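You operate a simulated robot arm through the tools that you are given. There is no shell and no other tool. Be economical: measure what you need, move in short steps, check, and stop when the job is done.

The job below is to be done with a simulated robot arm. You get a single attempt, and the scene is never put back.

JOB
Put the white bread in the roasting tin. Open the narrow drawer, take the squash bottle from the lower basket and put it on the spice worktop, then shut the drawer. Open the pale drawer, take the lemon half and leave it inside floor and shut the drawer again. Put the tin labelled "crackers" from the table top on the fridge counter and the tin that says "oats" on the white side plate. Turn the weekday dial to TUE. Put the carton marked "juice" from the bar top on the spice counter and the carton marked "oat drink" on the stand top. Take the tin labelled "tomatoes" from the bar top and put it on top of the pizza box there. Fetch the jar labelled "plum jam" from the bar top and stand it on the corner worktop. Open the hood flap. Do these in any order. Set down upright: squash bottle, tin, carton, jar.

The check looks at the end state, three seconds after you hand in, the way a careful person would. Anything else that was tipped, shoved, dropped, spilled or broken makes it a failure.

ROBOT AND FRAMES
A 6-joint arm with a two-finger parallel gripper on a trunk, on a base that drives. Base frame: it is fixed to the floor where the robot stands at the start and does not move with it; the origin is under the middle of the robot, x ahead of it, y to its left, z up. Lengths are in mm, angles in degrees, forces in N, time in s.
Its first joint turns from -166.0 to 166.0 degrees. Places, roughly: corn tin, cracker tin, oat tin [-1750, -3000, 750]; corner worktop (24x40 cm) [380, 1580, 900]; fridge counter [1500, -1300, 900]; herb jar, plum jar [0, -2500, 1000]; hood flap [1000, -500, 1500]; juice carton, oat carton, salt carton [250, -3000, 1000]; lemon half (6x6x4 cm) [-2000, -3000, 800]; lentil tin, tomato tin [0, -2750, 1000]; narrow drawer [600, 700, 400]; pale drawer [-2600, -2300, 700]; pale drawer floor [-2600, -2300, 700]; pizza box [250, -2500, 1000]; roasting tin (31x22x5 cm) [100, -3000, 500]; side plate (17x17x2 cm) [-1400, -3000, 800]; spice counter [1300, -900, 900]; spice worktop (15x20 cm) [580, 740, 900]; stand top [-1400, 600, 800]; weekday dial [-100, -3300, 1200]; white bread (10x2x11 cm) [1200, 0, 1000]. Payload 3.43 kg.
The tool frame sits at the grasp point between the pads (the TCP): z along the fingers, y along the line on which they close. The tips reach 34 mm beyond it. Largest opening 128 mm; finger width 24, thickness 12; the body of the gripper, 48 by 130 mm, starts 96 mm behind the TCP.
Orientation is that of the tool frame in the base frame, as [roll, pitch, yaw] about the fixed x, y, z axes, in that order (R = Rz(yaw) Ry(pitch) Rx(roll)). With the fingers straight down and closing along the base's y, the tool's x points along the base's -x, its y along +y and its z along -z.

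CONTROLS
- The arm moves only by the tool servo_tool. Its argument "rows" is a list of rows, each an object (a shift or turn left out is 0, a gripper value left out holds the last) with "dr": the turn, a rotation vector about the tool's x, y, z in degrees, a list of three; "delta_pos": the shift along the tool's x, y, z in m, a list of three; "gripper": the finger opening in m, from 0 to 0.128. In form: [{"dr": [wx, wy, wz], "delta_pos": [x, y, z], "gripper": gripper}, ...]. A call has 1 to 12 rows; each row shifts and turns the commanded pose from where the row before left it, along the tool's axes as they then stand. A row lasts 0.2 s, in which the tool goes at most 50 mm and 8.6 degrees; a call with a longer step from one row to the next is refused whole, and so is a gripper value outside its range. A pose out of reach is approached as far as the arm can. The call stops where the force on the tool passes 40 N (or 10 N more than at its start, if that is more) or the arm is blocked; 0.2 s more then pass. Each finger travels about 153 mm/s and halts on what it meets, pressing with about 37 N; the grip force reading is that of the motor and also rises with nothing between the fingers. The clock runs only during rows and for 0.2 s after the last one: add rows that do not move to give the fingers time. It gives the time, the measured TCP pose, the force on the tool (base axes), the opening and the grip force at its end, in the units of the frame above (readings bear some noise), with the torque about the TCP (base axes, N m) and any sound that the robot's microphone picked up.
- Cameras (640 x 400 px; columns grow to the right, rows downward): "scene" is now at [130.3, 290.2, 1194.2]; the picture's right is [0.82, -0.57, -0.00], its down [-0.35, -0.50, -0.80] and it looks along [0.46, 0.65, -0.60] (base axes); focal length 214 px, centre (320, 200). "wrist" rides on the gripper at [76, -11, -160] in the tool frame; the picture's right is [0.15, 0.99, 0.00], its down [-0.88, 0.13, -0.46] and it looks along [-0.45, 0.07, 0.89] (tool axes); focal length 234 px, centre (320, 200). There is no depth. A picture from a camera that has moved, and an enlarged one, comes with that camera's place and axes in the base frame and with its lens.
- get_image(camera): a new picture of that camera. It takes no simulated time.
- steer(legs): drives the robot by 1 to 6 legs, each [ahead, left, turn to the left] in mm, mm and degrees, along the robot's own axes; the way and the turn of a leg run together, so that a leg with both is an arc; at most 1500 mm and 180 degrees a leg. The arm and the cameras ride along, it lands a little off, and it stops where it bumps. It gives what a move gives.
- head_to(pan, tilt): turns the head with the scene camera to pan (to the left, within 143 degrees either way) and tilt (down, from -29 to 69), counted from straight ahead of the robot. It gives what a move gives.
- enlarge(camera, box): a new picture of the part [left, top, right, bottom] of that camera's present view, enlarged. It takes no simulated time.
- hand_in(): hands the job in; it is judged then, once.

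Go step by step. Nothing tells you exact positions but the pictures and the camera data: compare them with the known pose of the tool, close in by small moves and look again before you grip or let go. The budget is 567 turns and 360 pictures, counting those below and the enlarged ones. Unless the task says otherwise, let go and move clear before handing in.

The tools are called after "Request:" as a command line: name --argument value ..., lists and objects as JSON in quotes. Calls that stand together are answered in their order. servo_tool: Moves the arm, as the interface text tells. Its arguments: {"type":"object","properties":{"rows":{"type":"array","items":{"type":"object","properties":{"dr":{"type":"array","items":{"type":"number"}},"delta_pos":{"type":"array","items":{"type":"number"}},"gripper":{"type":"number"}}}}},"required":["rows"]} The other tools are called the same way: steer (legs) drives the base; head_to (pan, tilt) turns the head that bears the scene camera; get_image (camera) takes a picture; enlarge (camera, box) takes an enlarged picture of a part of a camera's view; hand_in () hands the job in.

At the start:

```text
time_s: 0.0
position: [787.0, 20.2, 1000.0]
tcp_rot: [-179.9, -0.1, 180.0]
ft_force: [-0.1, 0.5, -0.1]
wrist_torque: [-0.01, 0.03, 0.0]
opening: 128.0
finger_force: 0.1
robot x, y, heading: [2.1, -0.9, 0.1]
head pan, tilt: [55.1, 37.2]
```

scene: 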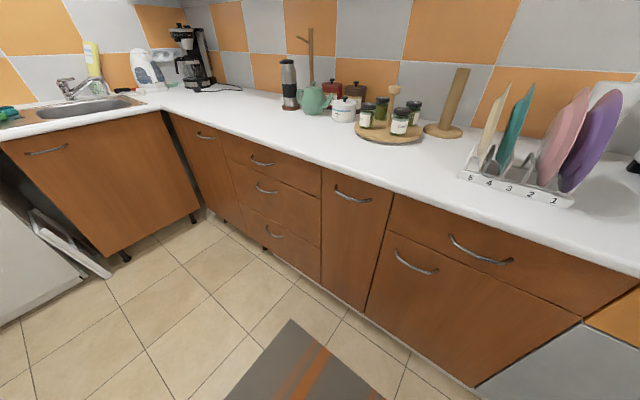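
wrist: 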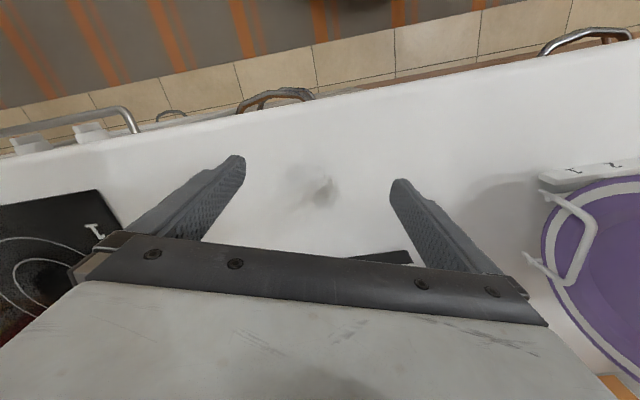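

I see a kitchen counter ahead with drawers to the left. I'll look around with the head first.

Request:
head_to --pan 0 --tilt 30

Request:
get_image --camera "scene"

Request:
head_to --pan -60 --tilt 20

Request:
get_image --camera "scene"

Request:
head_to --pan -120 --tilt 20

Request:
get_image --camera "scene"

Request:
head_to --pan 120 --tilt 20

Request:
get_image --camera "scene"

```text
time_s: 1.2
position: [788.3, 19.9, 999.5]
tcp_rot: [180.0, 0.0, 180.0]
ft_force: [0.0, 0.4, -0.6]
wrist_torque: [0.01, 0.0, 0.04]
opening: 128.1
finger_force: 0.0
robot x, y, heading: [1.0, -0.2, 0.2]
head pan, tilt: [0.0, 30.0]
```

```text
357 pictures are left
camera scene: at [171.2, 219.0, 1205.3], right [0.0, -1.0, 0.0], down [-0.5, 0.0, -0.87], along [0.87, 0.0, -0.5], focal length 214 px, centre (320, 200)
```

scene: 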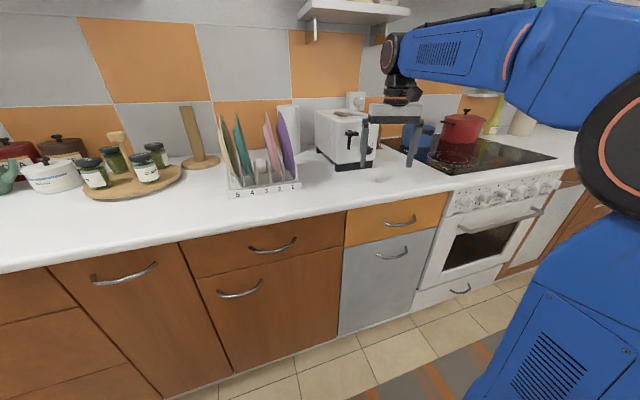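

```text
time_s: 2.5
position: [786.7, 21.8, 999.5]
tcp_rot: [-180.0, 0.0, -179.9]
ft_force: [-0.5, -0.5, 0.1]
wrist_torque: [0.03, -0.02, 0.0]
opening: 128.0
finger_force: 0.0
robot x, y, heading: [4.1, 3.5, 0.1]
head pan, tilt: [-60.0, 20.0]
```

```text
356 pictures are left
camera scene: at [127.3, 138.4, 1221.4], right [-0.87, -0.5, 0.0], down [-0.17, 0.3, -0.94], along [0.47, -0.81, -0.34], focal length 214 px, centre (320, 200)
```

scene: 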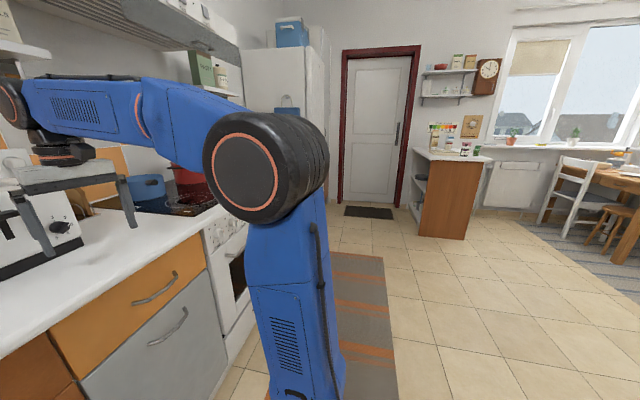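

```text
time_s: 3.8
position: [787.4, 20.9, 1000.5]
tcp_rot: [179.9, 0.0, -180.0]
ft_force: [0.1, 1.0, -0.5]
wrist_torque: [0.01, 0.02, 0.02]
opening: 128.0
finger_force: 0.1
robot x, y, heading: [1.1, 1.7, 0.3]
head pan, tilt: [-120.0, 20.0]
```

```text
355 pictures are left
camera scene: at [34.2, 138.3, 1221.4], right [-0.87, 0.5, 0.0], down [0.17, 0.3, -0.94], along [-0.47, -0.81, -0.34], focal length 214 px, centre (320, 200)
```

scene: 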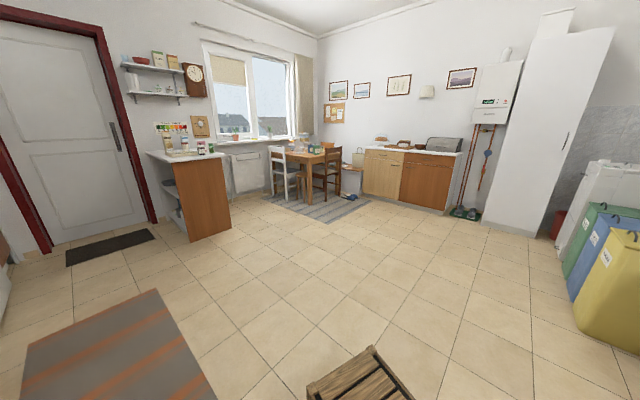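

```text
time_s: 7.2
position: [786.7, 21.5, 1000.3]
tcp_rot: [179.9, 0.0, 179.9]
ft_force: [-0.2, -0.5, 0.2]
wrist_torque: [-0.02, 0.0, 0.01]
opening: 128.0
finger_force: 0.0
robot x, y, heading: [0.4, 2.4, 0.1]
head pan, tilt: [120.0, 20.0]
```

```text
354 pictures are left
camera scene: at [34.2, 299.6, 1221.4], right [0.87, 0.5, 0.0], down [0.17, -0.3, -0.94], along [-0.47, 0.81, -0.34], focal length 214 px, centre (320, 200)
```

scene: 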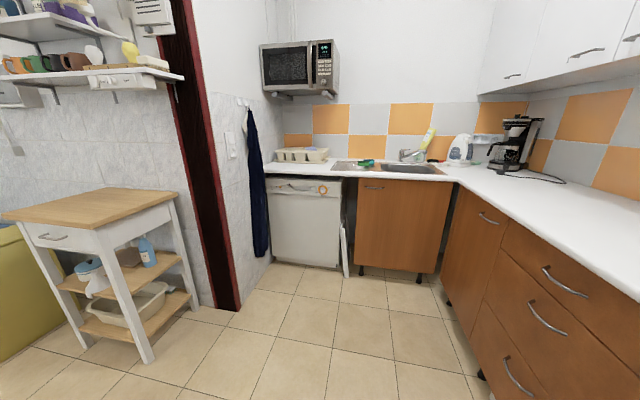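

Request:
head_to --pan -15 --tilt 10

Request:
get_image --camera "scene"

Request:
enlarge --camera "scene" --box '[300, 160, 460, 260]'

```text
time_s: 9.4
position: [787.1, 20.8, 1000.5]
tcp_rot: [-180.0, 0.0, -180.0]
ft_force: [-0.4, 0.7, 0.0]
wrist_torque: [0.0, 0.01, -0.04]
opening: 127.8
finger_force: 0.1
robot x, y, heading: [1.2, -3.0, -0.1]
head pan, tilt: [-15.0, 10.0]
```

```text
353 pictures are left
camera scene: at [170.5, 194.9, 1237.7], right [-0.26, -0.97, 0.0], down [-0.17, 0.04, -0.98], along [0.95, -0.25, -0.17], focal length 214 px, centre (320, 200)
```

scene: 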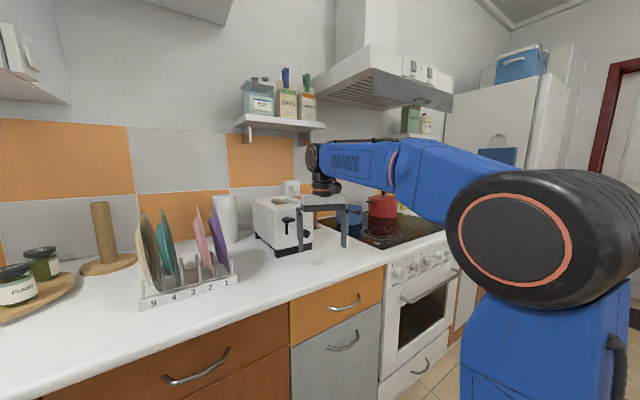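

```text
4.00 times, centred on (380, 210) of scene
camera zoom: at [170.5, 194.9, 1237.7], right [-0.26, -0.97, 0.0], down [-0.17, 0.04, -0.98], along [0.95, -0.25, -0.17], focal length 858 px, centre (80, 160)
```

zoom: 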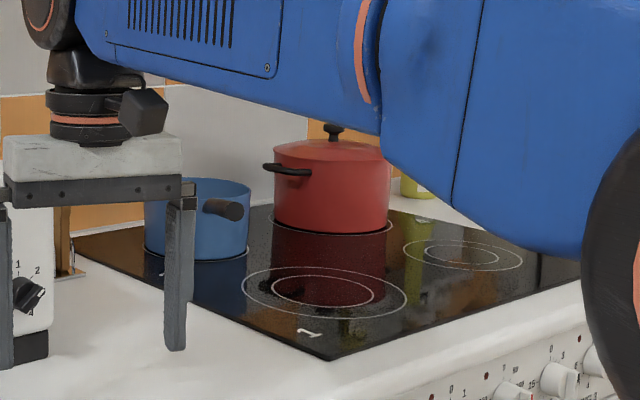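

The toaster stands around x≈1000–1250, y≈50–130. I'll raise the tool and look down at it.

Request:
servo_tool --rows '[{"delta_pos": [0, 0, -0.05]}, {"delta_pos": [0, 0, -0.05]}, {"delta_pos": [0, 0, -0.05]}, {"delta_pos": [0, 0, -0.05]}, {"delta_pos": [0, 0, -0.05]}]'

Request:
get_image --camera "wrist"

Request:
get_image --camera "scene"

```text
time_s: 10.6
position: [781.2, 21.5, 1166.9]
tcp_rot: [179.9, 0.3, 179.9]
ft_force: [0.9, 0.3, 0.4]
wrist_torque: [0.01, -0.01, -0.04]
opening: 128.0
finger_force: 0.0
out of reach, approached as far as the arm can: row 4, 5
robot x, y, heading: [-1.9, 1.1, 0.1]
head pan, tilt: [-15.0, 10.0]
```

```text
351 pictures are left
camera wrist: at [704.2, 10.1, 1325.6], right [-0.15, 0.99, 0.0], down [0.88, 0.13, 0.46], along [0.46, 0.07, -0.89], focal length 234 px, centre (320, 200)
```

wrist: 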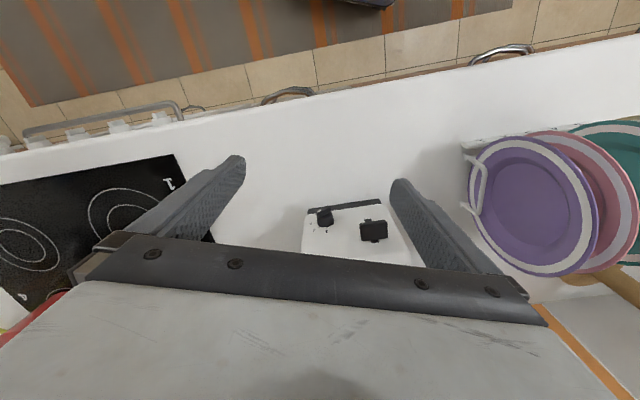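

```text
350 pictures are left
camera scene: at [170.5, 194.9, 1237.7], right [-0.26, -0.97, 0.0], down [-0.17, 0.04, -0.98], along [0.95, -0.25, -0.17], focal length 214 px, centre (320, 200)
```

scene: 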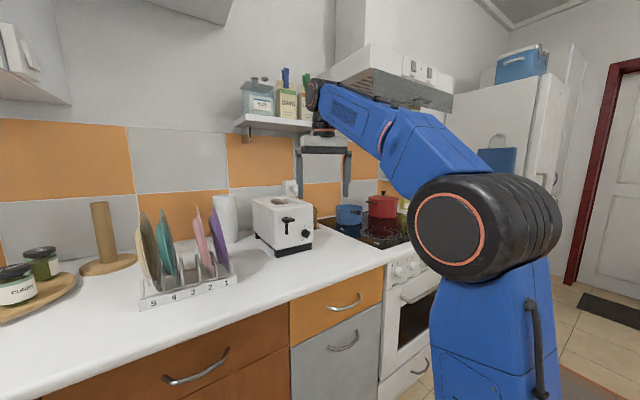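

Request:
enlarge --camera "scene" --box '[240, 170, 340, 270]'

Request:
enlarge --camera "wrist" --box '[240, 160, 440, 290]'

```text
4.00 times, centred on (290, 220) of scene
camera zoom: at [170.5, 194.9, 1237.7], right [-0.26, -0.97, 0.0], down [-0.17, 0.04, -0.98], along [0.95, -0.25, -0.17], focal length 858 px, centre (440, 120)
```

zoom: 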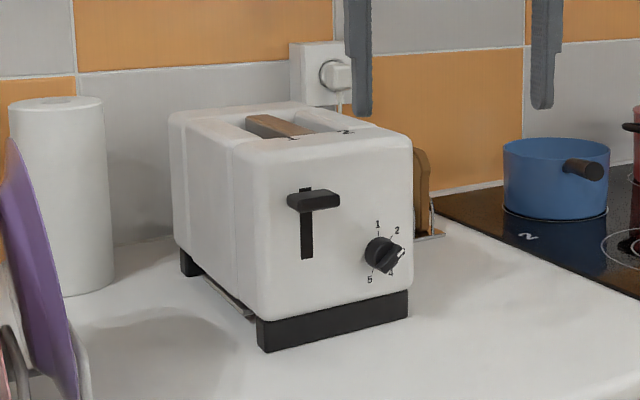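

```text
3.08 times, centred on (340, 225) of wrist
camera zoom: at [704.2, 10.1, 1325.6], right [-0.15, 0.99, 0.0], down [0.88, 0.13, 0.46], along [0.46, 0.07, -0.89], focal length 720 px, centre (258, 123)
```

zoom: 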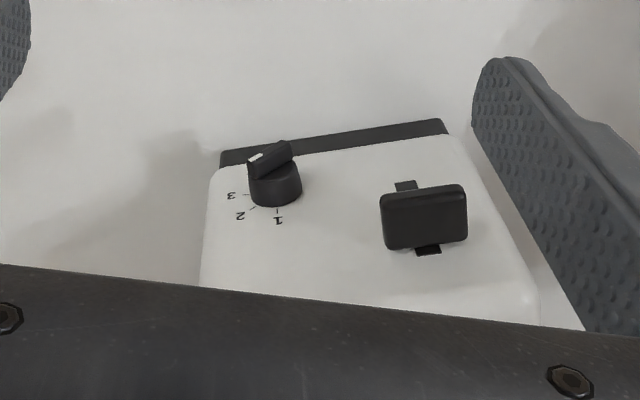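

Request:
steer --legs '[[0, -350, 0]]'

Request:
head_to --pan 12 --tilt 15

Request:
get_image --camera "scene"

```text
time_s: 12.9
position: [780.9, -336.6, 1165.6]
tcp_rot: [179.9, 0.5, 179.9]
ft_force: [1.3, 0.1, -0.1]
wrist_torque: [0.0, 0.01, 0.01]
opening: 128.1
finger_force: 0.1
robot x, y, heading: [-0.7, -357.8, -0.3]
head pan, tilt: [-15.0, 10.0]
```

```text
time_s: 13.8
position: [781.0, -336.9, 1165.5]
tcp_rot: [179.9, 0.4, -180.0]
ft_force: [0.6, -0.2, 0.5]
wrist_torque: [0.04, 0.0, -0.01]
opening: 128.1
finger_force: 0.2
robot x, y, heading: [-1.1, -360.7, -0.2]
head pan, tilt: [12.0, 15.0]
```

```text
347 pictures are left
camera scene: at [172.3, -119.0, 1229.5], right [0.21, -0.98, 0.0], down [-0.25, -0.05, -0.97], along [0.95, 0.2, -0.26], focal length 214 px, centre (320, 200)
```

scene: 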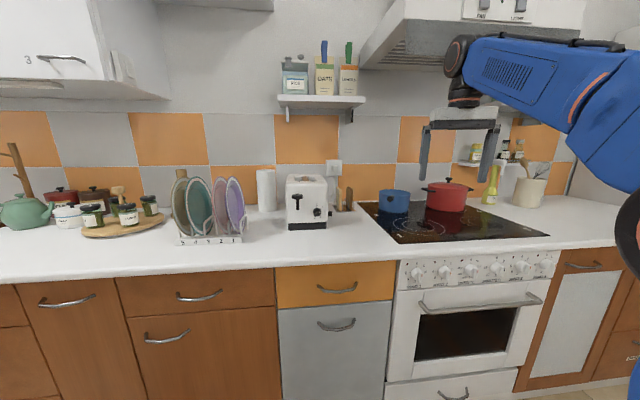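

Request:
enlarge --camera "scene" --box '[270, 160, 390, 240]'

Request:
enlarge --camera "scene" --box '[320, 0, 580, 160]'

```text
5.00 times, centred on (330, 200) of scene
camera zoom: at [172.3, -119.0, 1229.5], right [0.21, -0.98, 0.0], down [-0.25, -0.05, -0.97], along [0.95, 0.2, -0.26], focal length 1072 px, centre (270, 200)
```

zoom: 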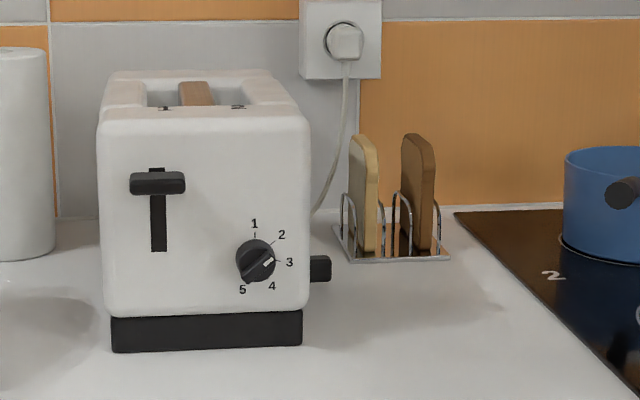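

```text
2.46 times, centred on (450, 80) of scene
camera zoom: at [172.3, -119.0, 1229.5], right [0.21, -0.98, 0.0], down [-0.25, -0.05, -0.97], along [0.95, 0.2, -0.26], focal length 528 px, centre (0, 495)
```

zoom: 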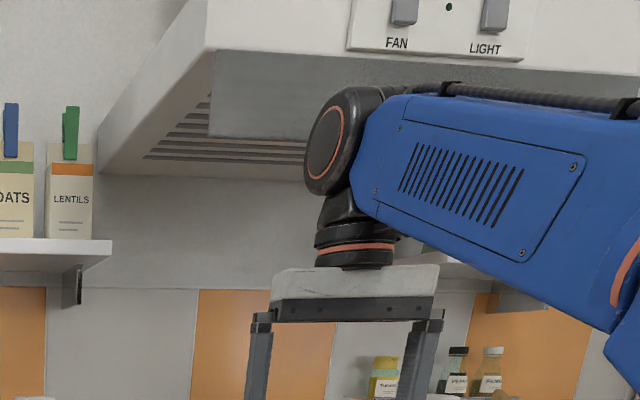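

White bread is the left, pale slice in the small rack at about (1190–1290, 0), top z≈1016. I'll tilt the tool 45° forward so the wrist stays clear of the shelf, then drive in at y≈-60.

Request:
servo_tool --rows '[{"delta_pos": [0, 0, 0.03], "gripper": 0.044}, {"dr": [0, -7.5, 0]}, {"dr": [0, -7.5, 0]}, {"dr": [0, -7.5, 0]}, {"dr": [0, -7.5, 0]}, {"dr": [0, -7.5, 0]}, {"dr": [0, -7.5, 0]}, {}]'

Request:
get_image --camera "scene"

```text
time_s: 15.6
position: [782.3, -336.3, 1136.5]
tcp_rot: [179.8, 45.5, 179.8]
ft_force: [-0.5, 0.6, -0.2]
wrist_torque: [0.01, 0.01, 0.0]
opening: 43.9
finger_force: 0.0
robot x, y, heading: [0.7, -359.9, -0.1]
head pan, tilt: [12.0, 15.0]
```

```text
344 pictures are left
camera scene: at [172.3, -118.9, 1229.5], right [0.21, -0.98, 0.0], down [-0.25, -0.05, -0.97], along [0.94, 0.2, -0.26], focal length 214 px, centre (320, 200)
```

scene: 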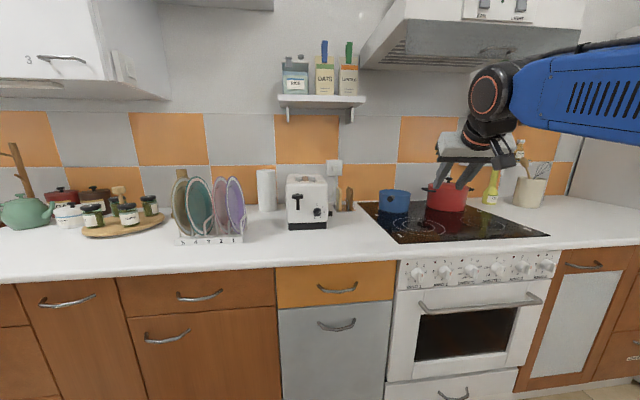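

Request:
servo_tool --rows '[{"delta_pos": [0.02, 0, 0.02]}, {"delta_pos": [0.02, 0, 0.02]}]'

Request:
steer --legs '[[0, 276, 0], [340, 0, 0]]'

Request:
get_image --camera "scene"

Request:
get_image --camera "wrist"

```text
time_s: 16.2
position: [781.4, -335.9, 1080.4]
tcp_rot: [179.9, 45.4, 179.9]
ft_force: [-0.4, -1.0, 1.1]
wrist_torque: [0.01, -0.01, 0.03]
opening: 43.9
finger_force: 0.2
robot x, y, heading: [-1.0, -357.0, -0.2]
head pan, tilt: [12.0, 15.0]
```

```text
time_s: 19.7
position: [1064.2, -57.2, 1077.5]
tcp_rot: [-179.9, 45.1, -179.6]
ft_force: [1.6, 0.7, 0.1]
wrist_torque: [-0.05, 0.0, 0.01]
opening: 43.9
finger_force: 0.1
robot x, y, heading: [279.0, -86.3, 0.2]
head pan, tilt: [12.0, 15.0]
stopped in leg 2: the robot was blocked; the commanded pose is now the measured one
```

```text
343 pictures are left
camera scene: at [450.6, 153.6, 1229.5], right [0.22, -0.98, 0.0], down [-0.25, -0.06, -0.97], along [0.94, 0.21, -0.26], focal length 214 px, centre (320, 200)
```

scene: 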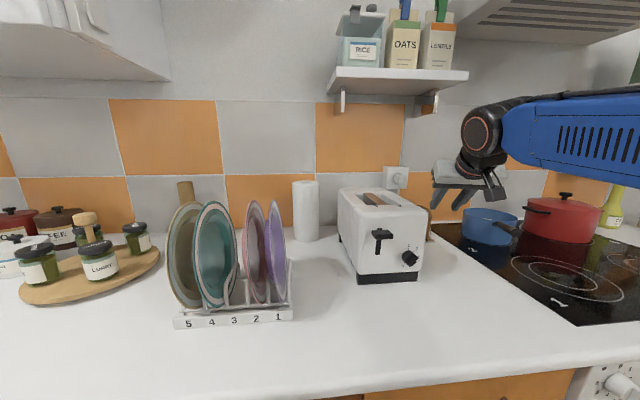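

```text
342 pictures are left
camera wrist: at [896.5, -69.6, 1137.0], right [-0.11, 0.99, -0.1], down [0.3, 0.13, 0.95], along [0.95, 0.07, -0.31], focal length 234 px, centre (320, 200)
```

wrist: 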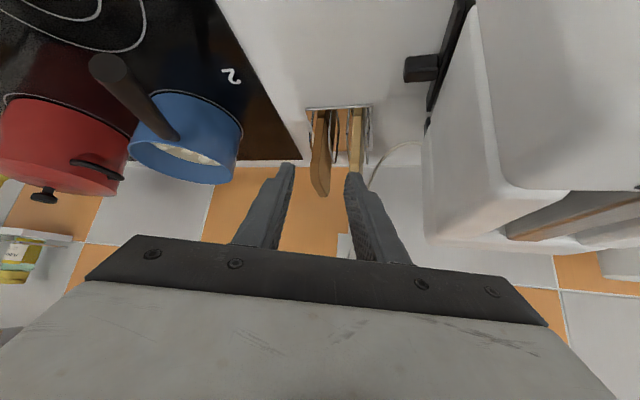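

Request:
servo_tool --rows '[{"delta_pos": [-0.035, 0.026, 0.035]}, {"delta_pos": [-0.035, 0.026, 0.035]}, {}]'

Request:
get_image --camera "wrist"

Request:
enlarge --camera "scene" --box '[380, 140, 520, 260]'

```text
refused: row 1 steps farther than a row can; nothing moved
```

```text
341 pictures are left
camera wrist: at [896.5, -69.6, 1137.0], right [-0.11, 0.99, -0.1], down [0.3, 0.13, 0.95], along [0.95, 0.07, -0.31], focal length 234 px, centre (320, 200)
```

wrist: 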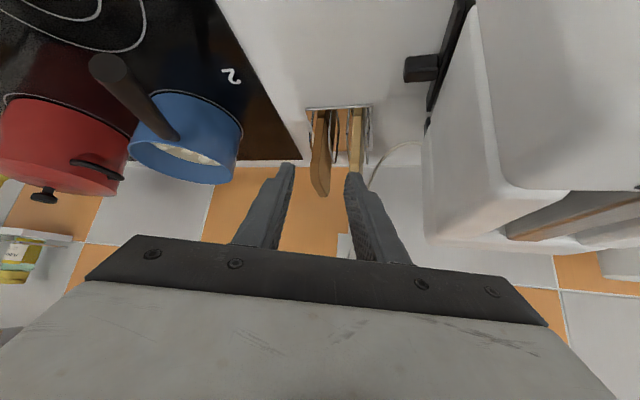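

```text
3.33 times, centred on (450, 200) of scene
camera zoom: at [450.6, 153.6, 1229.5], right [0.22, -0.98, 0.0], down [-0.25, -0.06, -0.97], along [0.94, 0.21, -0.26], focal length 715 px, centre (-113, 200)
```

zoom: 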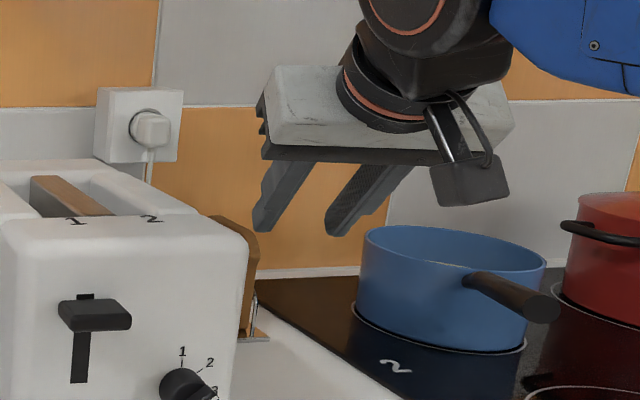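

Request:
servo_tool --rows '[{"delta_pos": [-0.028, 0.026, 0.028]}, {"delta_pos": [-0.028, 0.026, 0.028]}, {}]'

Request:
get_image --camera "wrist"

```text
time_s: 20.5
position: [1139.7, -5.6, 1077.4]
tcp_rot: [-180.0, 45.1, -179.5]
ft_force: [-0.4, 1.0, -0.6]
wrist_torque: [-0.04, -0.02, -0.04]
opening: 44.1
finger_force: 0.1
robot x, y, heading: [282.8, -86.2, 0.2]
head pan, tilt: [12.0, 15.0]
```

```text
339 pictures are left
camera wrist: at [972.8, -17.5, 1137.1], right [-0.11, 0.99, -0.1], down [0.3, 0.13, 0.95], along [0.95, 0.07, -0.31], focal length 234 px, centre (320, 200)
```

wrist: 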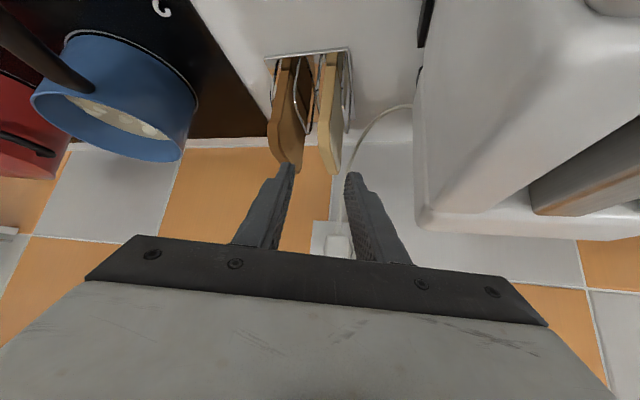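

Request:
servo_tool --rows '[{"delta_pos": [-0.026, 0.003, 0.026]}, {"delta_pos": [-0.026, 0, 0.026]}, {}]'

Request:
get_image --camera "wrist"

```text
time_s: 21.3
position: [1213.3, -2.3, 1077.9]
tcp_rot: [180.0, 45.2, -179.7]
ft_force: [-0.1, 0.4, -0.7]
wrist_torque: [0.0, 0.0, 0.03]
opening: 44.0
finger_force: 0.1
robot x, y, heading: [279.6, -89.1, 0.4]
head pan, tilt: [12.0, 15.0]
```

```text
338 pictures are left
camera wrist: at [1047.7, -14.5, 1137.8], right [-0.11, 0.99, -0.1], down [0.3, 0.13, 0.95], along [0.95, 0.07, -0.31], focal length 234 px, centre (320, 200)
```

wrist: 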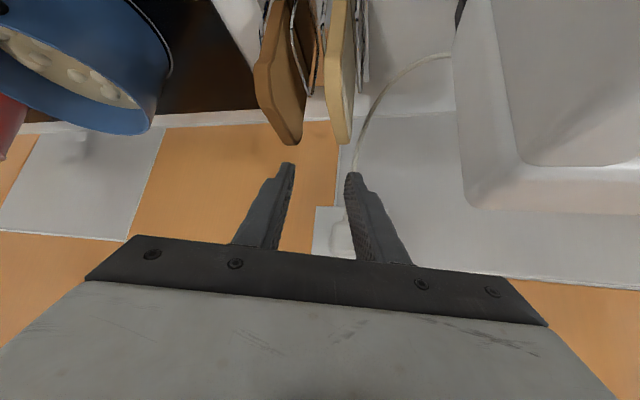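

Request:
servo_tool --rows '[{"dr": [-5.6, 0, -5.6]}, {"dr": [-5.6, 0, -5.6]}, {}]'

Request:
get_image --camera "wrist"

```text
time_s: 22.1
position: [1214.8, -1.5, 1078.5]
tcp_rot: [-180.0, 45.2, -163.7]
ft_force: [-0.3, 0.3, 0.2]
wrist_torque: [0.0, 0.0, 0.02]
opening: 44.1
finger_force: 0.0
robot x, y, heading: [277.5, -85.9, 0.3]
head pan, tilt: [12.0, 15.0]
```

```text
337 pictures are left
camera wrist: at [1058.0, -59.4, 1137.8], right [-0.38, 0.92, -0.1], down [0.25, 0.21, 0.95], along [0.89, 0.33, -0.31], focal length 234 px, centre (320, 200)
```

wrist: 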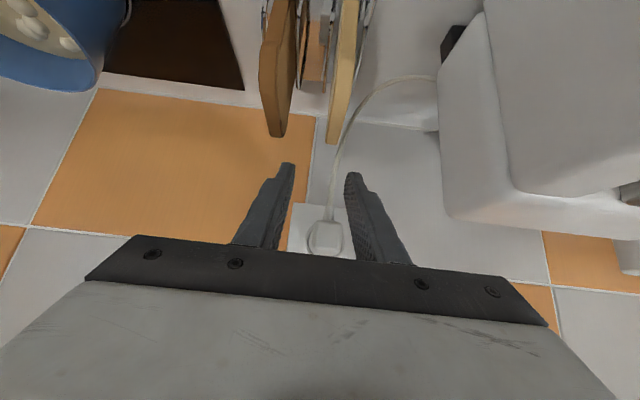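

Request:
servo_tool --rows '[{"delta_pos": [0.016, 0.005, 0.016]}, {"delta_pos": [0.012, 0, 0.012]}, {}]'

Request:
get_image --camera "wrist"

```text
time_s: 22.9
position: [1215.6, 2.2, 1039.6]
tcp_rot: [-179.9, 45.2, -163.7]
ft_force: [0.1, -0.5, -0.3]
wrist_torque: [0.03, -0.01, 0.01]
opening: 44.1
finger_force: 0.1
robot x, y, heading: [282.3, -91.4, 0.3]
head pan, tilt: [12.0, 15.0]
```

```text
336 pictures are left
camera wrist: at [1057.4, -54.0, 1098.2], right [-0.38, 0.92, -0.1], down [0.25, 0.21, 0.95], along [0.89, 0.33, -0.31], focal length 234 px, centre (320, 200)
```

wrist: 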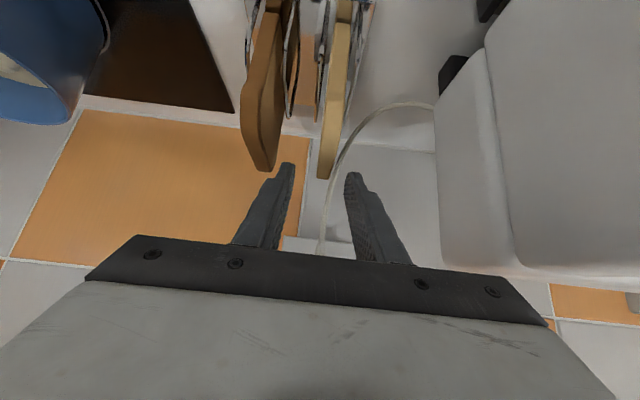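

Request:
servo_tool --rows '[{"delta_pos": [0.013, 0, 0.013]}, {"delta_pos": [0.014, 0, 0.014]}, {}]'

Request:
get_image --camera "wrist"

```text
time_s: 23.7
position: [1213.5, 3.1, 1000.7]
tcp_rot: [-179.9, 45.2, -163.7]
ft_force: [1.2, 0.0, 0.4]
wrist_torque: [-0.05, 0.0, 0.0]
opening: 44.2
finger_force: 0.1
robot x, y, heading: [280.6, -85.0, 0.4]
head pan, tilt: [12.0, 15.0]
```

```text
335 pictures are left
camera wrist: at [1057.7, -53.8, 1059.3], right [-0.38, 0.92, -0.1], down [0.25, 0.21, 0.95], along [0.89, 0.33, -0.31], focal length 234 px, centre (320, 200)
```

wrist: 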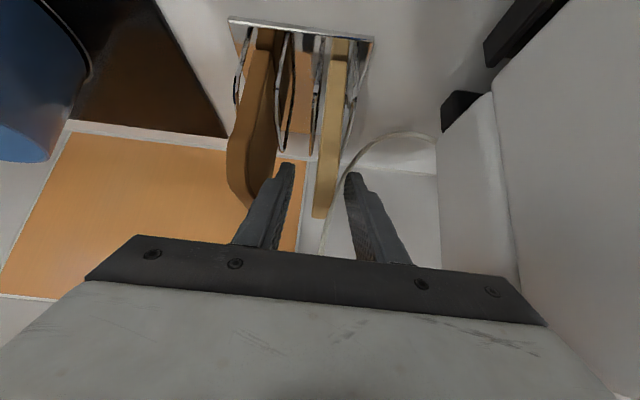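

Request:
servo_tool --rows '[{"gripper": 0.01}, {}, {}]'

Request:
get_image --camera "wrist"

```text
time_s: 24.5
position: [1214.5, 3.6, 999.6]
tcp_rot: [-179.8, 45.2, -163.7]
ft_force: [-0.5, 0.6, 0.1]
wrist_torque: [-0.03, -0.01, 0.0]
opening: 13.1
finger_force: 36.9
robot x, y, heading: [281.7, -87.9, 0.2]
head pan, tilt: [12.0, 15.0]
```

```text
334 pictures are left
camera wrist: at [1057.8, -53.8, 1059.4], right [-0.38, 0.92, -0.1], down [0.25, 0.21, 0.95], along [0.89, 0.33, -0.31], focal length 234 px, centre (320, 200)
```

wrist: 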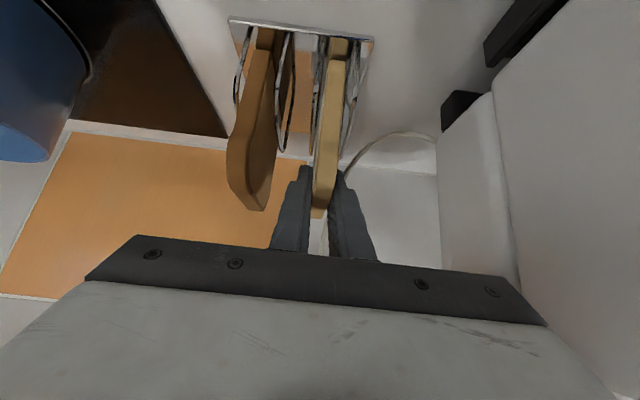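

Request:
servo_tool --rows '[{"delta_pos": [-0.015, 0, -0.015], "gripper": 0.0}, {"delta_pos": [-0.02, 0, -0.02]}, {"delta_pos": [-0.023, 0, -0.023]}, {}]'

Request:
get_image --camera "wrist"

```text
time_s: 25.5
position: [1214.2, 3.4, 1083.8]
tcp_rot: [-179.9, 45.1, -163.7]
ft_force: [-0.2, 0.4, -1.3]
wrist_torque: [0.01, 0.03, 0.03]
opening: 13.1
finger_force: 37.2
robot x, y, heading: [282.6, -84.9, 0.4]
head pan, tilt: [12.0, 15.0]
```

```text
333 pictures are left
camera wrist: at [1057.1, -53.5, 1142.9], right [-0.38, 0.92, -0.1], down [0.25, 0.21, 0.95], along [0.89, 0.33, -0.31], focal length 234 px, centre (320, 200)
```

wrist: 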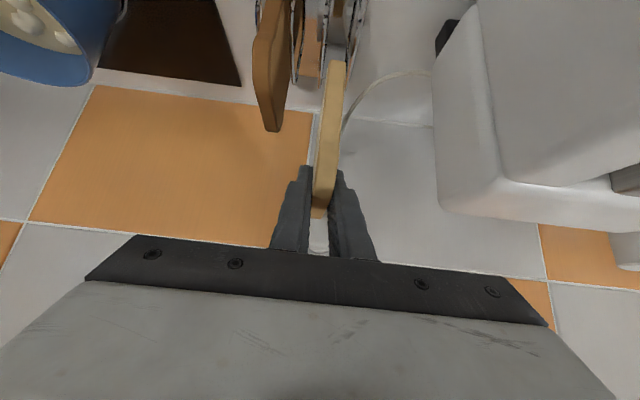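

Request:
servo_tool --rows '[{"delta_pos": [-0.014, 0, -0.014]}, {"delta_pos": [0.028, 0, -0.028]}, {"delta_pos": [0.028, -0.01, -0.028]}, {"delta_pos": [0.028, -0.01, -0.028]}, {"delta_pos": [0.02, -0.02, -0.02]}, {}]'

Request:
steer --legs '[[0, -80, 0], [-330, 0, 0]]'

Request:
get_image --camera "scene"

```text
time_s: 26.9
position: [1084.0, -76.7, 1102.3]
tcp_rot: [-179.9, 45.2, -163.7]
ft_force: [0.5, -0.1, -0.2]
wrist_torque: [-0.02, 0.02, -0.02]
opening: 12.9
finger_force: 36.8
robot x, y, heading: [278.6, -87.0, 0.2]
head pan, tilt: [12.0, 15.0]
```

```text
time_s: 29.7
position: [760.4, -154.8, 1104.1]
tcp_rot: [-179.9, 45.3, -163.2]
ft_force: [0.8, 0.3, -0.1]
wrist_torque: [0.04, -0.03, 0.0]
opening: 13.0
finger_force: 37.3
robot x, y, heading: [-43.9, -168.2, 0.7]
head pan, tilt: [12.0, 15.0]
```

```text
332 pictures are left
camera scene: at [126.1, 72.1, 1229.5], right [0.22, -0.98, 0.0], down [-0.25, -0.06, -0.97], along [0.94, 0.21, -0.26], focal length 214 px, centre (320, 200)
```

scene: 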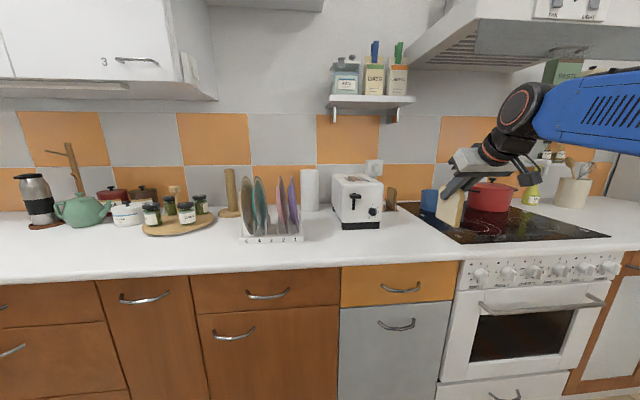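

Request:
steer --legs '[[-300, 0, 0], [0, 0, -90]]'

Request:
head_to --pan 15 --tilt 15

Request:
get_image --camera "scene"

```text
time_s: 35.6
position: [-348.1, -975.3, 1103.1]
tcp_rot: [-180.0, 45.2, 105.5]
ft_force: [-0.1, 1.0, -0.5]
wrist_torque: [-0.02, -0.01, 0.01]
opening: 12.9
finger_force: 36.7
robot x, y, heading: [-339.9, -173.4, -90.5]
head pan, tilt: [12.0, 15.0]
```

```text
time_s: 36.2
position: [-349.3, -976.9, 1102.9]
tcp_rot: [-179.9, 45.2, 105.3]
ft_force: [-0.7, -0.1, 0.2]
wrist_torque: [-0.01, 0.0, 0.01]
opening: 12.8
finger_force: 37.1
robot x, y, heading: [-343.1, -170.0, -90.4]
head pan, tilt: [15.0, 15.0]
```

```text
331 pictures are left
camera scene: at [-102.0, -345.7, 1229.5], right [-0.97, -0.25, 0.0], down [-0.06, 0.25, -0.97], along [0.24, -0.94, -0.26], focal length 214 px, centre (320, 200)
```

scene: 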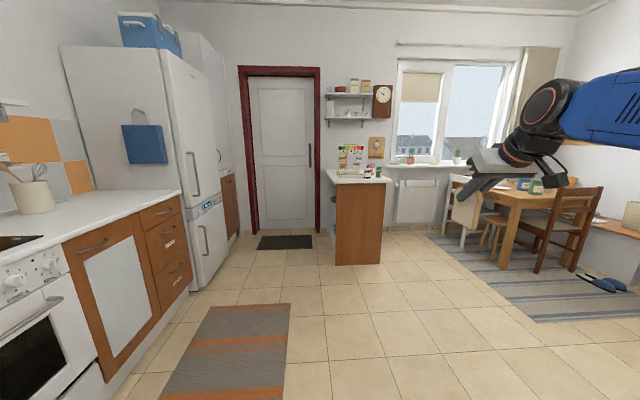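

Bread is in hand; the kitchen is rotated about 17° relative to my base frame. I'll straighten the tool and retract the arm to be compact before driving to the bar.

Request:
servo_tool --rows '[{"dr": [5.6, 0, 5.6]}, {"dr": [5.6, 0, 5.6]}, {"delta_pos": [0.03, 0, -0.03]}, {"delta_pos": [0.03, 0, -0.03]}, {"delta_pos": [0.03, 0, -0.03]}, {"delta_pos": [0.03, 0, -0.03]}, {"delta_pos": [0.03, 0, -0.03]}, {"delta_pos": [0.03, 0, -0.03]}, {}]'

Request:
enlarge --camera "scene" --box '[300, 60, 420, 270]'

```text
time_s: 38.2
position: [-343.9, -718.8, 1104.0]
tcp_rot: [180.0, 45.2, 89.5]
ft_force: [1.1, -0.9, -0.6]
wrist_torque: [0.03, -0.02, 0.0]
opening: 12.9
finger_force: 36.8
robot x, y, heading: [-348.0, -167.6, -90.5]
head pan, tilt: [15.0, 15.0]
```

```text
1.90 times, centred on (360, 165) of scene
camera zoom: at [-102.0, -345.7, 1229.5], right [-0.97, -0.25, 0.0], down [-0.06, 0.25, -0.97], along [0.24, -0.94, -0.26], focal length 408 px, centre (244, 267)
```

zoom: 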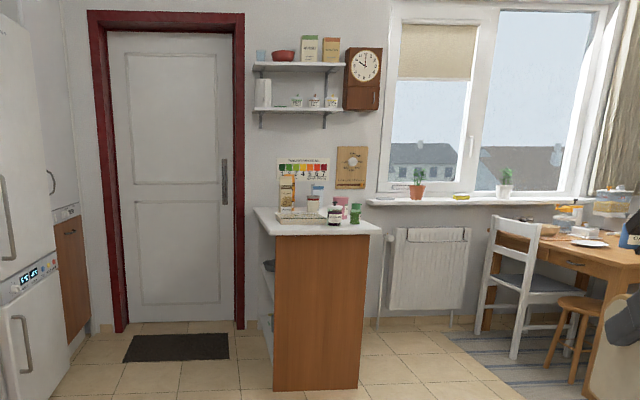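

Request:
servo_tool --rows '[{"delta_pos": [0.03, 0, -0.03]}, {"delta_pos": [0.03, 0, -0.03]}, {"delta_pos": [0.03, 0, -0.03]}, {}]'

Request:
get_image --camera "scene"

```text
time_s: 39.5
position: [-381.1, -614.3, 1103.4]
tcp_rot: [179.9, 45.2, 76.5]
ft_force: [0.8, -0.1, 0.1]
wrist_torque: [0.04, -0.01, 0.02]
opening: 13.0
finger_force: 37.1
out of reach, approached as far as the arm can: row 3
robot x, y, heading: [-346.6, -171.4, -90.4]
head pan, tilt: [15.0, 15.0]
stopped in row 4: the arm was blocked; the commanded pose is now the measured one
```

```text
329 pictures are left
camera scene: at [-102.1, -346.0, 1229.5], right [-0.97, -0.25, 0.0], down [-0.06, 0.25, -0.97], along [0.24, -0.94, -0.26], focal length 214 px, centre (320, 200)
```

scene: 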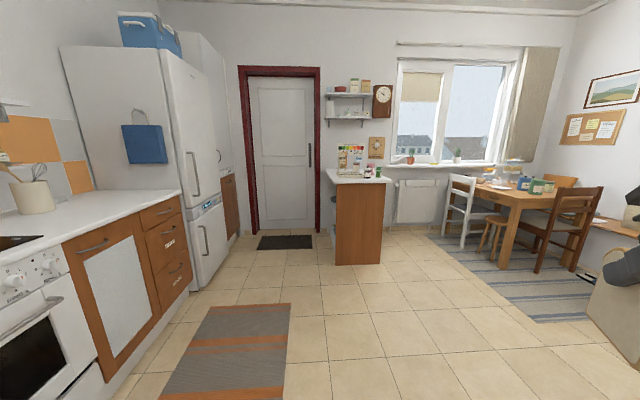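

Request:
servo_tool --rows '[{"delta_pos": [-0.03, 0, 0.03]}, {"delta_pos": [-0.03, 0, 0.03]}, {"dr": [-4.8, 0, -4.8]}, {"dr": [-4.6, 0, -4.6]}, {}]'

```text
time_s: 40.9
position: [-348.6, -689.6, 1104.8]
tcp_rot: [-180.0, 45.2, 102.0]
ft_force: [-0.8, -0.2, -0.2]
wrist_torque: [0.03, 0.03, -0.02]
opening: 13.0
finger_force: 37.2
robot x, y, heading: [-346.1, -171.3, -90.6]
head pan, tilt: [15.0, 15.0]
stopped in row 5: the arm was blocked; the commanded pose is now the measured one
```

Request:
servo_tool --rows '[{"delta_pos": [-0.03, 0, 0.03]}, {"dr": [4.3, 0, 4.3]}, {"dr": [4.2, 0, 4.2]}, {}]'

Request:
get_image --camera "wrist"

```text
time_s: 41.9
position: [-339.4, -731.1, 1104.7]
tcp_rot: [179.9, 45.1, 89.7]
ft_force: [0.0, 0.8, -0.4]
wrist_torque: [-0.02, -0.01, 0.01]
opening: 12.9
finger_force: 36.9
robot x, y, heading: [-346.7, -170.9, -90.6]
head pan, tilt: [15.0, 15.0]
```

```text
328 pictures are left
camera wrist: at [-350.9, -562.1, 1163.8], right [0.99, 0.1, -0.1], down [0.13, -0.3, 0.95], along [0.06, -0.95, -0.31], focal length 234 px, centre (320, 200)
```

wrist: 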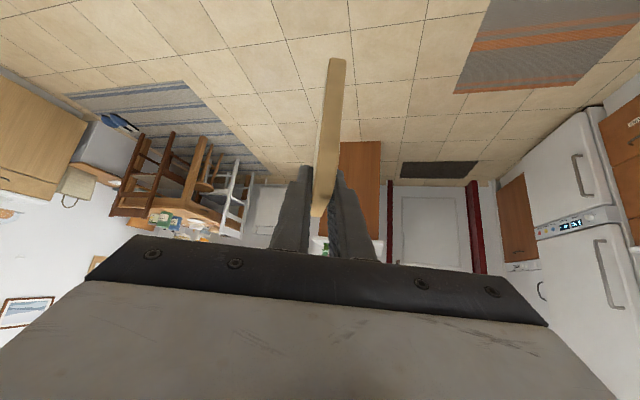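

Request:
steer --legs '[[0, 0, -72], [-560, 0, 0], [0, 1400, 0]]'

Request:
head_to --pan 30 --tilt 20

Request:
get_image --camera "scene"

```text
time_s: 54.7
position: [71.2, -1482.5, 1103.8]
tcp_rot: [179.8, 45.3, 17.2]
ft_force: [-0.2, 0.4, -0.5]
wrist_torque: [0.02, -0.02, 0.01]
opening: 12.9
finger_force: 36.9
robot x, y, heading: [600.5, -1306.6, -162.9]
head pan, tilt: [15.0, 15.0]
```

```text
time_s: 55.4
position: [70.1, -1482.3, 1104.5]
tcp_rot: [180.0, 45.2, 17.2]
ft_force: [-0.3, -0.3, 0.0]
wrist_torque: [-0.01, 0.01, -0.04]
opening: 13.0
finger_force: 36.8
robot x, y, heading: [599.6, -1312.6, -163.0]
head pan, tilt: [30.0, 20.0]
```

```text
327 pictures are left
camera scene: at [524.6, -1613.5, 1221.4], right [-0.73, 0.68, 0.0], down [0.23, 0.25, -0.94], along [-0.64, -0.69, -0.34], focal length 214 px, centre (320, 200)
```

scene: 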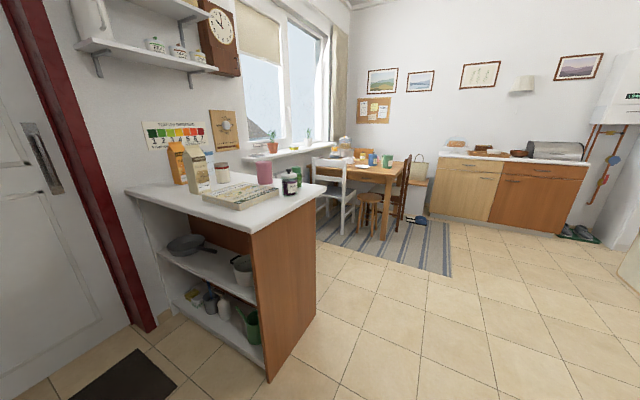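

Request:
enlarge --camera "scene" --box '[120, 120, 340, 260]'

Request:
enlarge --camera "scene" --box '[130, 210, 310, 380]'

```text
2.86 times, centred on (230, 190) of scene
camera zoom: at [524.6, -1613.5, 1221.4], right [-0.73, 0.68, 0.0], down [0.23, 0.25, -0.94], along [-0.64, -0.69, -0.34], focal length 613 px, centre (577, 229)
```

zoom: 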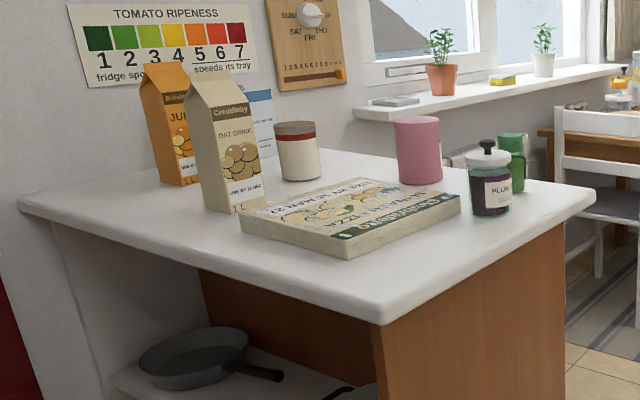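

```text
2.35 times, centred on (220, 295) of scene
camera zoom: at [524.6, -1613.5, 1221.4], right [-0.73, 0.68, 0.0], down [0.23, 0.25, -0.94], along [-0.64, -0.69, -0.34], focal length 505 px, centre (555, -24)
```

zoom: 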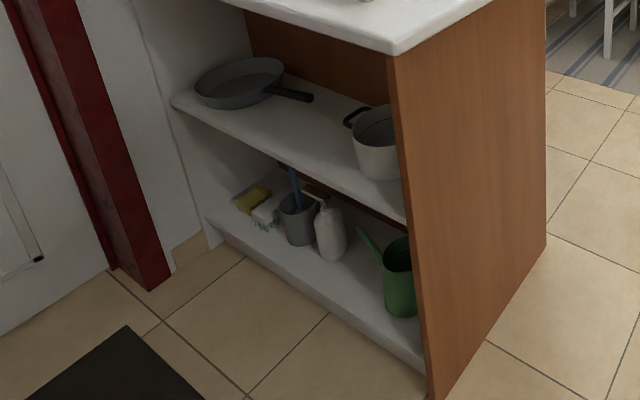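

Request:
steer --legs '[[0, 800, 0]]'

Request:
head_to --pan 20 --tilt 35

Request:
get_image --camera "scene"

```text
time_s: 59.7
position: [300.0, -2235.6, 1105.4]
tcp_rot: [179.8, 45.3, 17.4]
ft_force: [0.8, -0.6, -0.1]
wrist_torque: [0.01, 0.0, -0.02]
opening: 13.3
finger_force: 37.0
robot x, y, heading: [827.8, -2062.6, -162.9]
head pan, tilt: [30.0, 20.0]
```

```text
time_s: 60.4
position: [300.9, -2236.9, 1103.8]
tcp_rot: [179.9, 45.2, 17.3]
ft_force: [0.1, 0.6, -0.8]
wrist_torque: [0.01, -0.02, -0.03]
opening: 12.9
finger_force: 37.1
robot x, y, heading: [831.4, -2065.1, -162.9]
head pan, tilt: [20.0, 35.0]
```

```text
324 pictures are left
camera scene: at [748.6, -2351.2, 1197.6], right [-0.6, 0.8, 0.0], down [0.46, 0.35, -0.82], along [-0.65, -0.49, -0.57], focal length 214 px, centre (320, 200)
```

scene: 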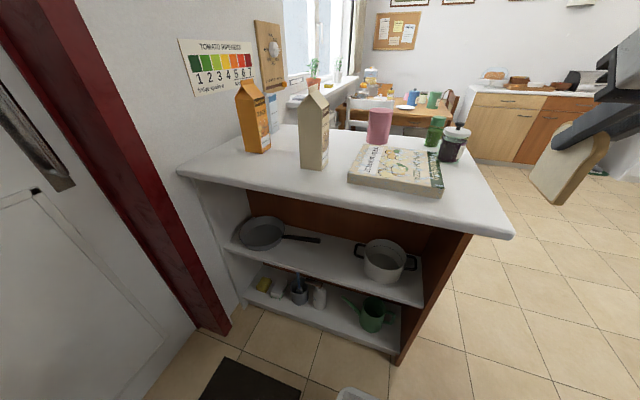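

Request:
head_to --pan 20 --tilt 69

Request:
get_image --camera "scene"

```text
time_s: 61.4
position: [300.1, -2237.3, 1103.5]
tcp_rot: [179.9, 45.2, 17.4]
ft_force: [-0.6, 0.5, 1.4]
wrist_torque: [-0.03, -0.01, 0.02]
opening: 12.8
finger_force: 36.5
robot x, y, heading: [828.3, -2062.2, -163.1]
head pan, tilt: [20.0, 68.8]
```

```text
323 pictures are left
camera scene: at [774.2, -2331.8, 1153.9], right [-0.6, 0.8, 0.0], down [0.74, 0.56, -0.36], along [-0.29, -0.22, -0.93], focal length 214 px, centre (320, 200)
```

scene: 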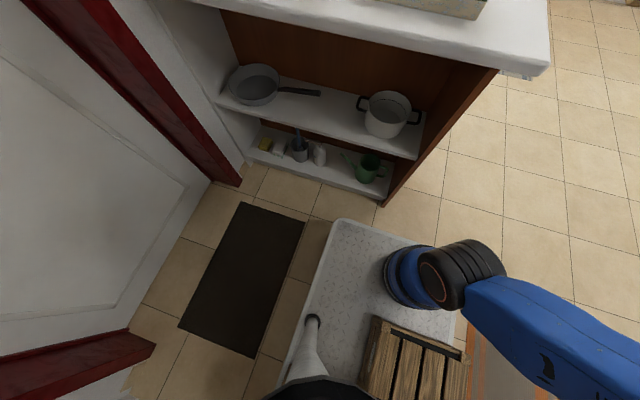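

The robot carries a tray on its front (that is the z=174 surface). The roasting tin isn't on the east shelves, so I'll drive around to look at the bar's west side.

Request:
steer --legs '[[0, -900, 0], [1000, 0, 0], [0, 0, 180]]'

Request:
head_to --pan -60 --tilt 20

Request:
get_image --camera "scene"

```text
time_s: 78.3
position: [135.8, -1306.5, 1105.4]
tcp_rot: [179.9, 45.2, -160.8]
ft_force: [-0.3, -1.1, -0.3]
wrist_torque: [0.04, 0.0, 0.04]
opening: 12.9
finger_force: 36.9
robot x, y, heading: [-387.9, -1498.1, 18.8]
head pan, tilt: [20.0, 68.8]
```

```text
time_s: 79.9
position: [135.8, -1307.5, 1105.5]
tcp_rot: [179.9, 45.2, -160.8]
ft_force: [-0.3, -0.4, 0.0]
wrist_torque: [-0.02, -0.01, 0.0]
opening: 12.9
finger_force: 36.7
robot x, y, heading: [-383.8, -1493.4, 18.8]
head pan, tilt: [-60.0, 20.0]
```

```text
322 pictures are left
camera scene: at [-312.6, -1325.3, 1221.4], right [-0.66, -0.75, 0.0], down [-0.26, 0.22, -0.94], along [0.71, -0.62, -0.34], focal length 214 px, centre (320, 200)
```

scene: 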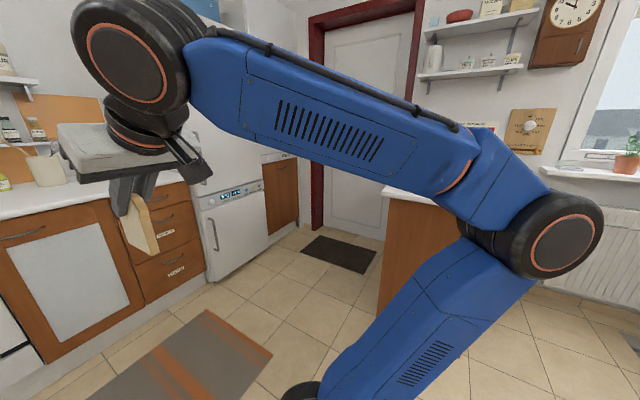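

Request:
steer --legs '[[-1000, 0, 0], [0, -500, -1]]'

Request:
head_to --pan -50 --tilt 25

Request:
get_image --camera "scene"

```text
time_s: 87.6
position: [-658.3, -2102.9, 1104.9]
tcp_rot: [179.9, 45.3, -162.9]
ft_force: [-4.6, 2.7, 1.7]
wrist_torque: [-0.26, -0.23, -0.32]
opening: 13.1
finger_force: 37.0
robot x, y, heading: [-1189.0, -2271.7, 16.8]
head pan, tilt: [-60.0, 20.0]
```

```text
time_s: 88.3
position: [-658.7, -2102.9, 1104.7]
tcp_rot: [179.9, 45.2, -163.1]
ft_force: [-0.5, -0.8, -0.7]
wrist_torque: [-0.01, -0.01, -0.04]
opening: 13.0
finger_force: 37.4
robot x, y, heading: [-1190.2, -2277.5, 16.7]
head pan, tilt: [-50.0, 25.0]
```

```text
321 pictures are left
camera scene: at [-1098.5, -2091.1, 1213.3], right [-0.55, -0.84, 0.0], down [-0.35, 0.23, -0.91], along [0.76, -0.5, -0.42], focal length 214 px, centre (320, 200)
```

scene: 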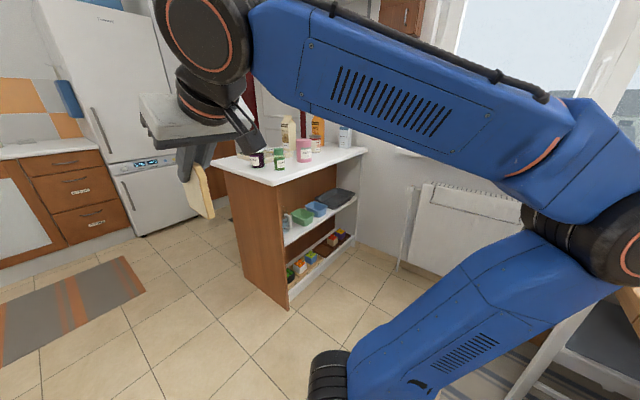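

Request:
enlarge --camera "scene" --box '[230, 100, 380, 300]'

Request:
head_to --pan -115 --tilt 35

Request:
get_image --camera "scene"

```text
2.00 times, centred on (305, 200) of scene
camera zoom: at [-1098.5, -2091.1, 1213.3], right [-0.55, -0.84, 0.0], down [-0.35, 0.23, -0.91], along [0.76, -0.5, -0.42], focal length 429 px, centre (350, 200)
```

zoom: 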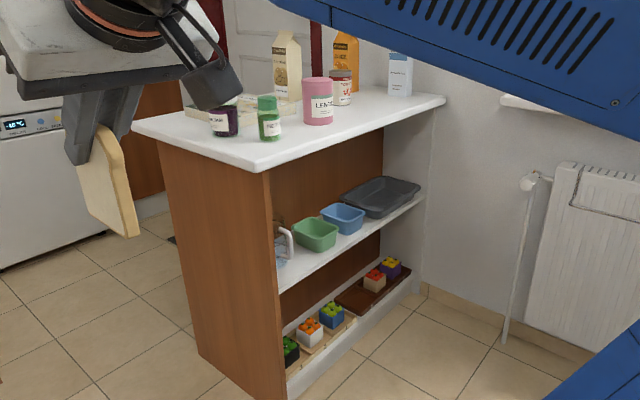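

```text
time_s: 89.7
position: [-658.9, -2102.7, 1103.9]
tcp_rot: [179.9, 45.3, -163.0]
ft_force: [-0.1, -0.4, -1.1]
wrist_torque: [0.0, -0.03, 0.04]
opening: 13.2
finger_force: 36.5
robot x, y, heading: [-1192.0, -2270.5, 16.4]
head pan, tilt: [-115.0, 35.0]
```

```text
319 pictures are left
camera scene: at [-1188.1, -2127.6, 1197.6], right [-0.99, 0.14, 0.0], down [0.08, 0.57, -0.82], along [-0.12, -0.81, -0.57], focal length 214 px, centre (320, 200)
```

scene: 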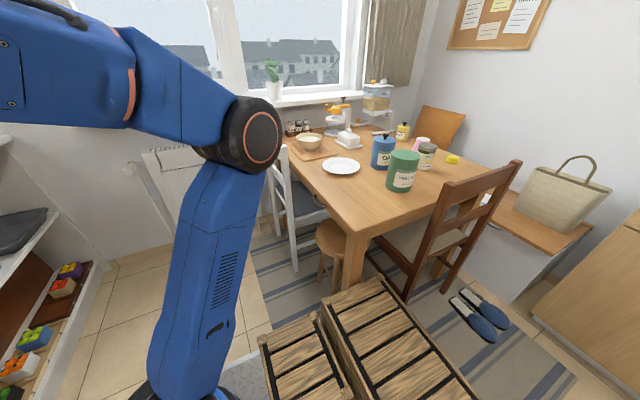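

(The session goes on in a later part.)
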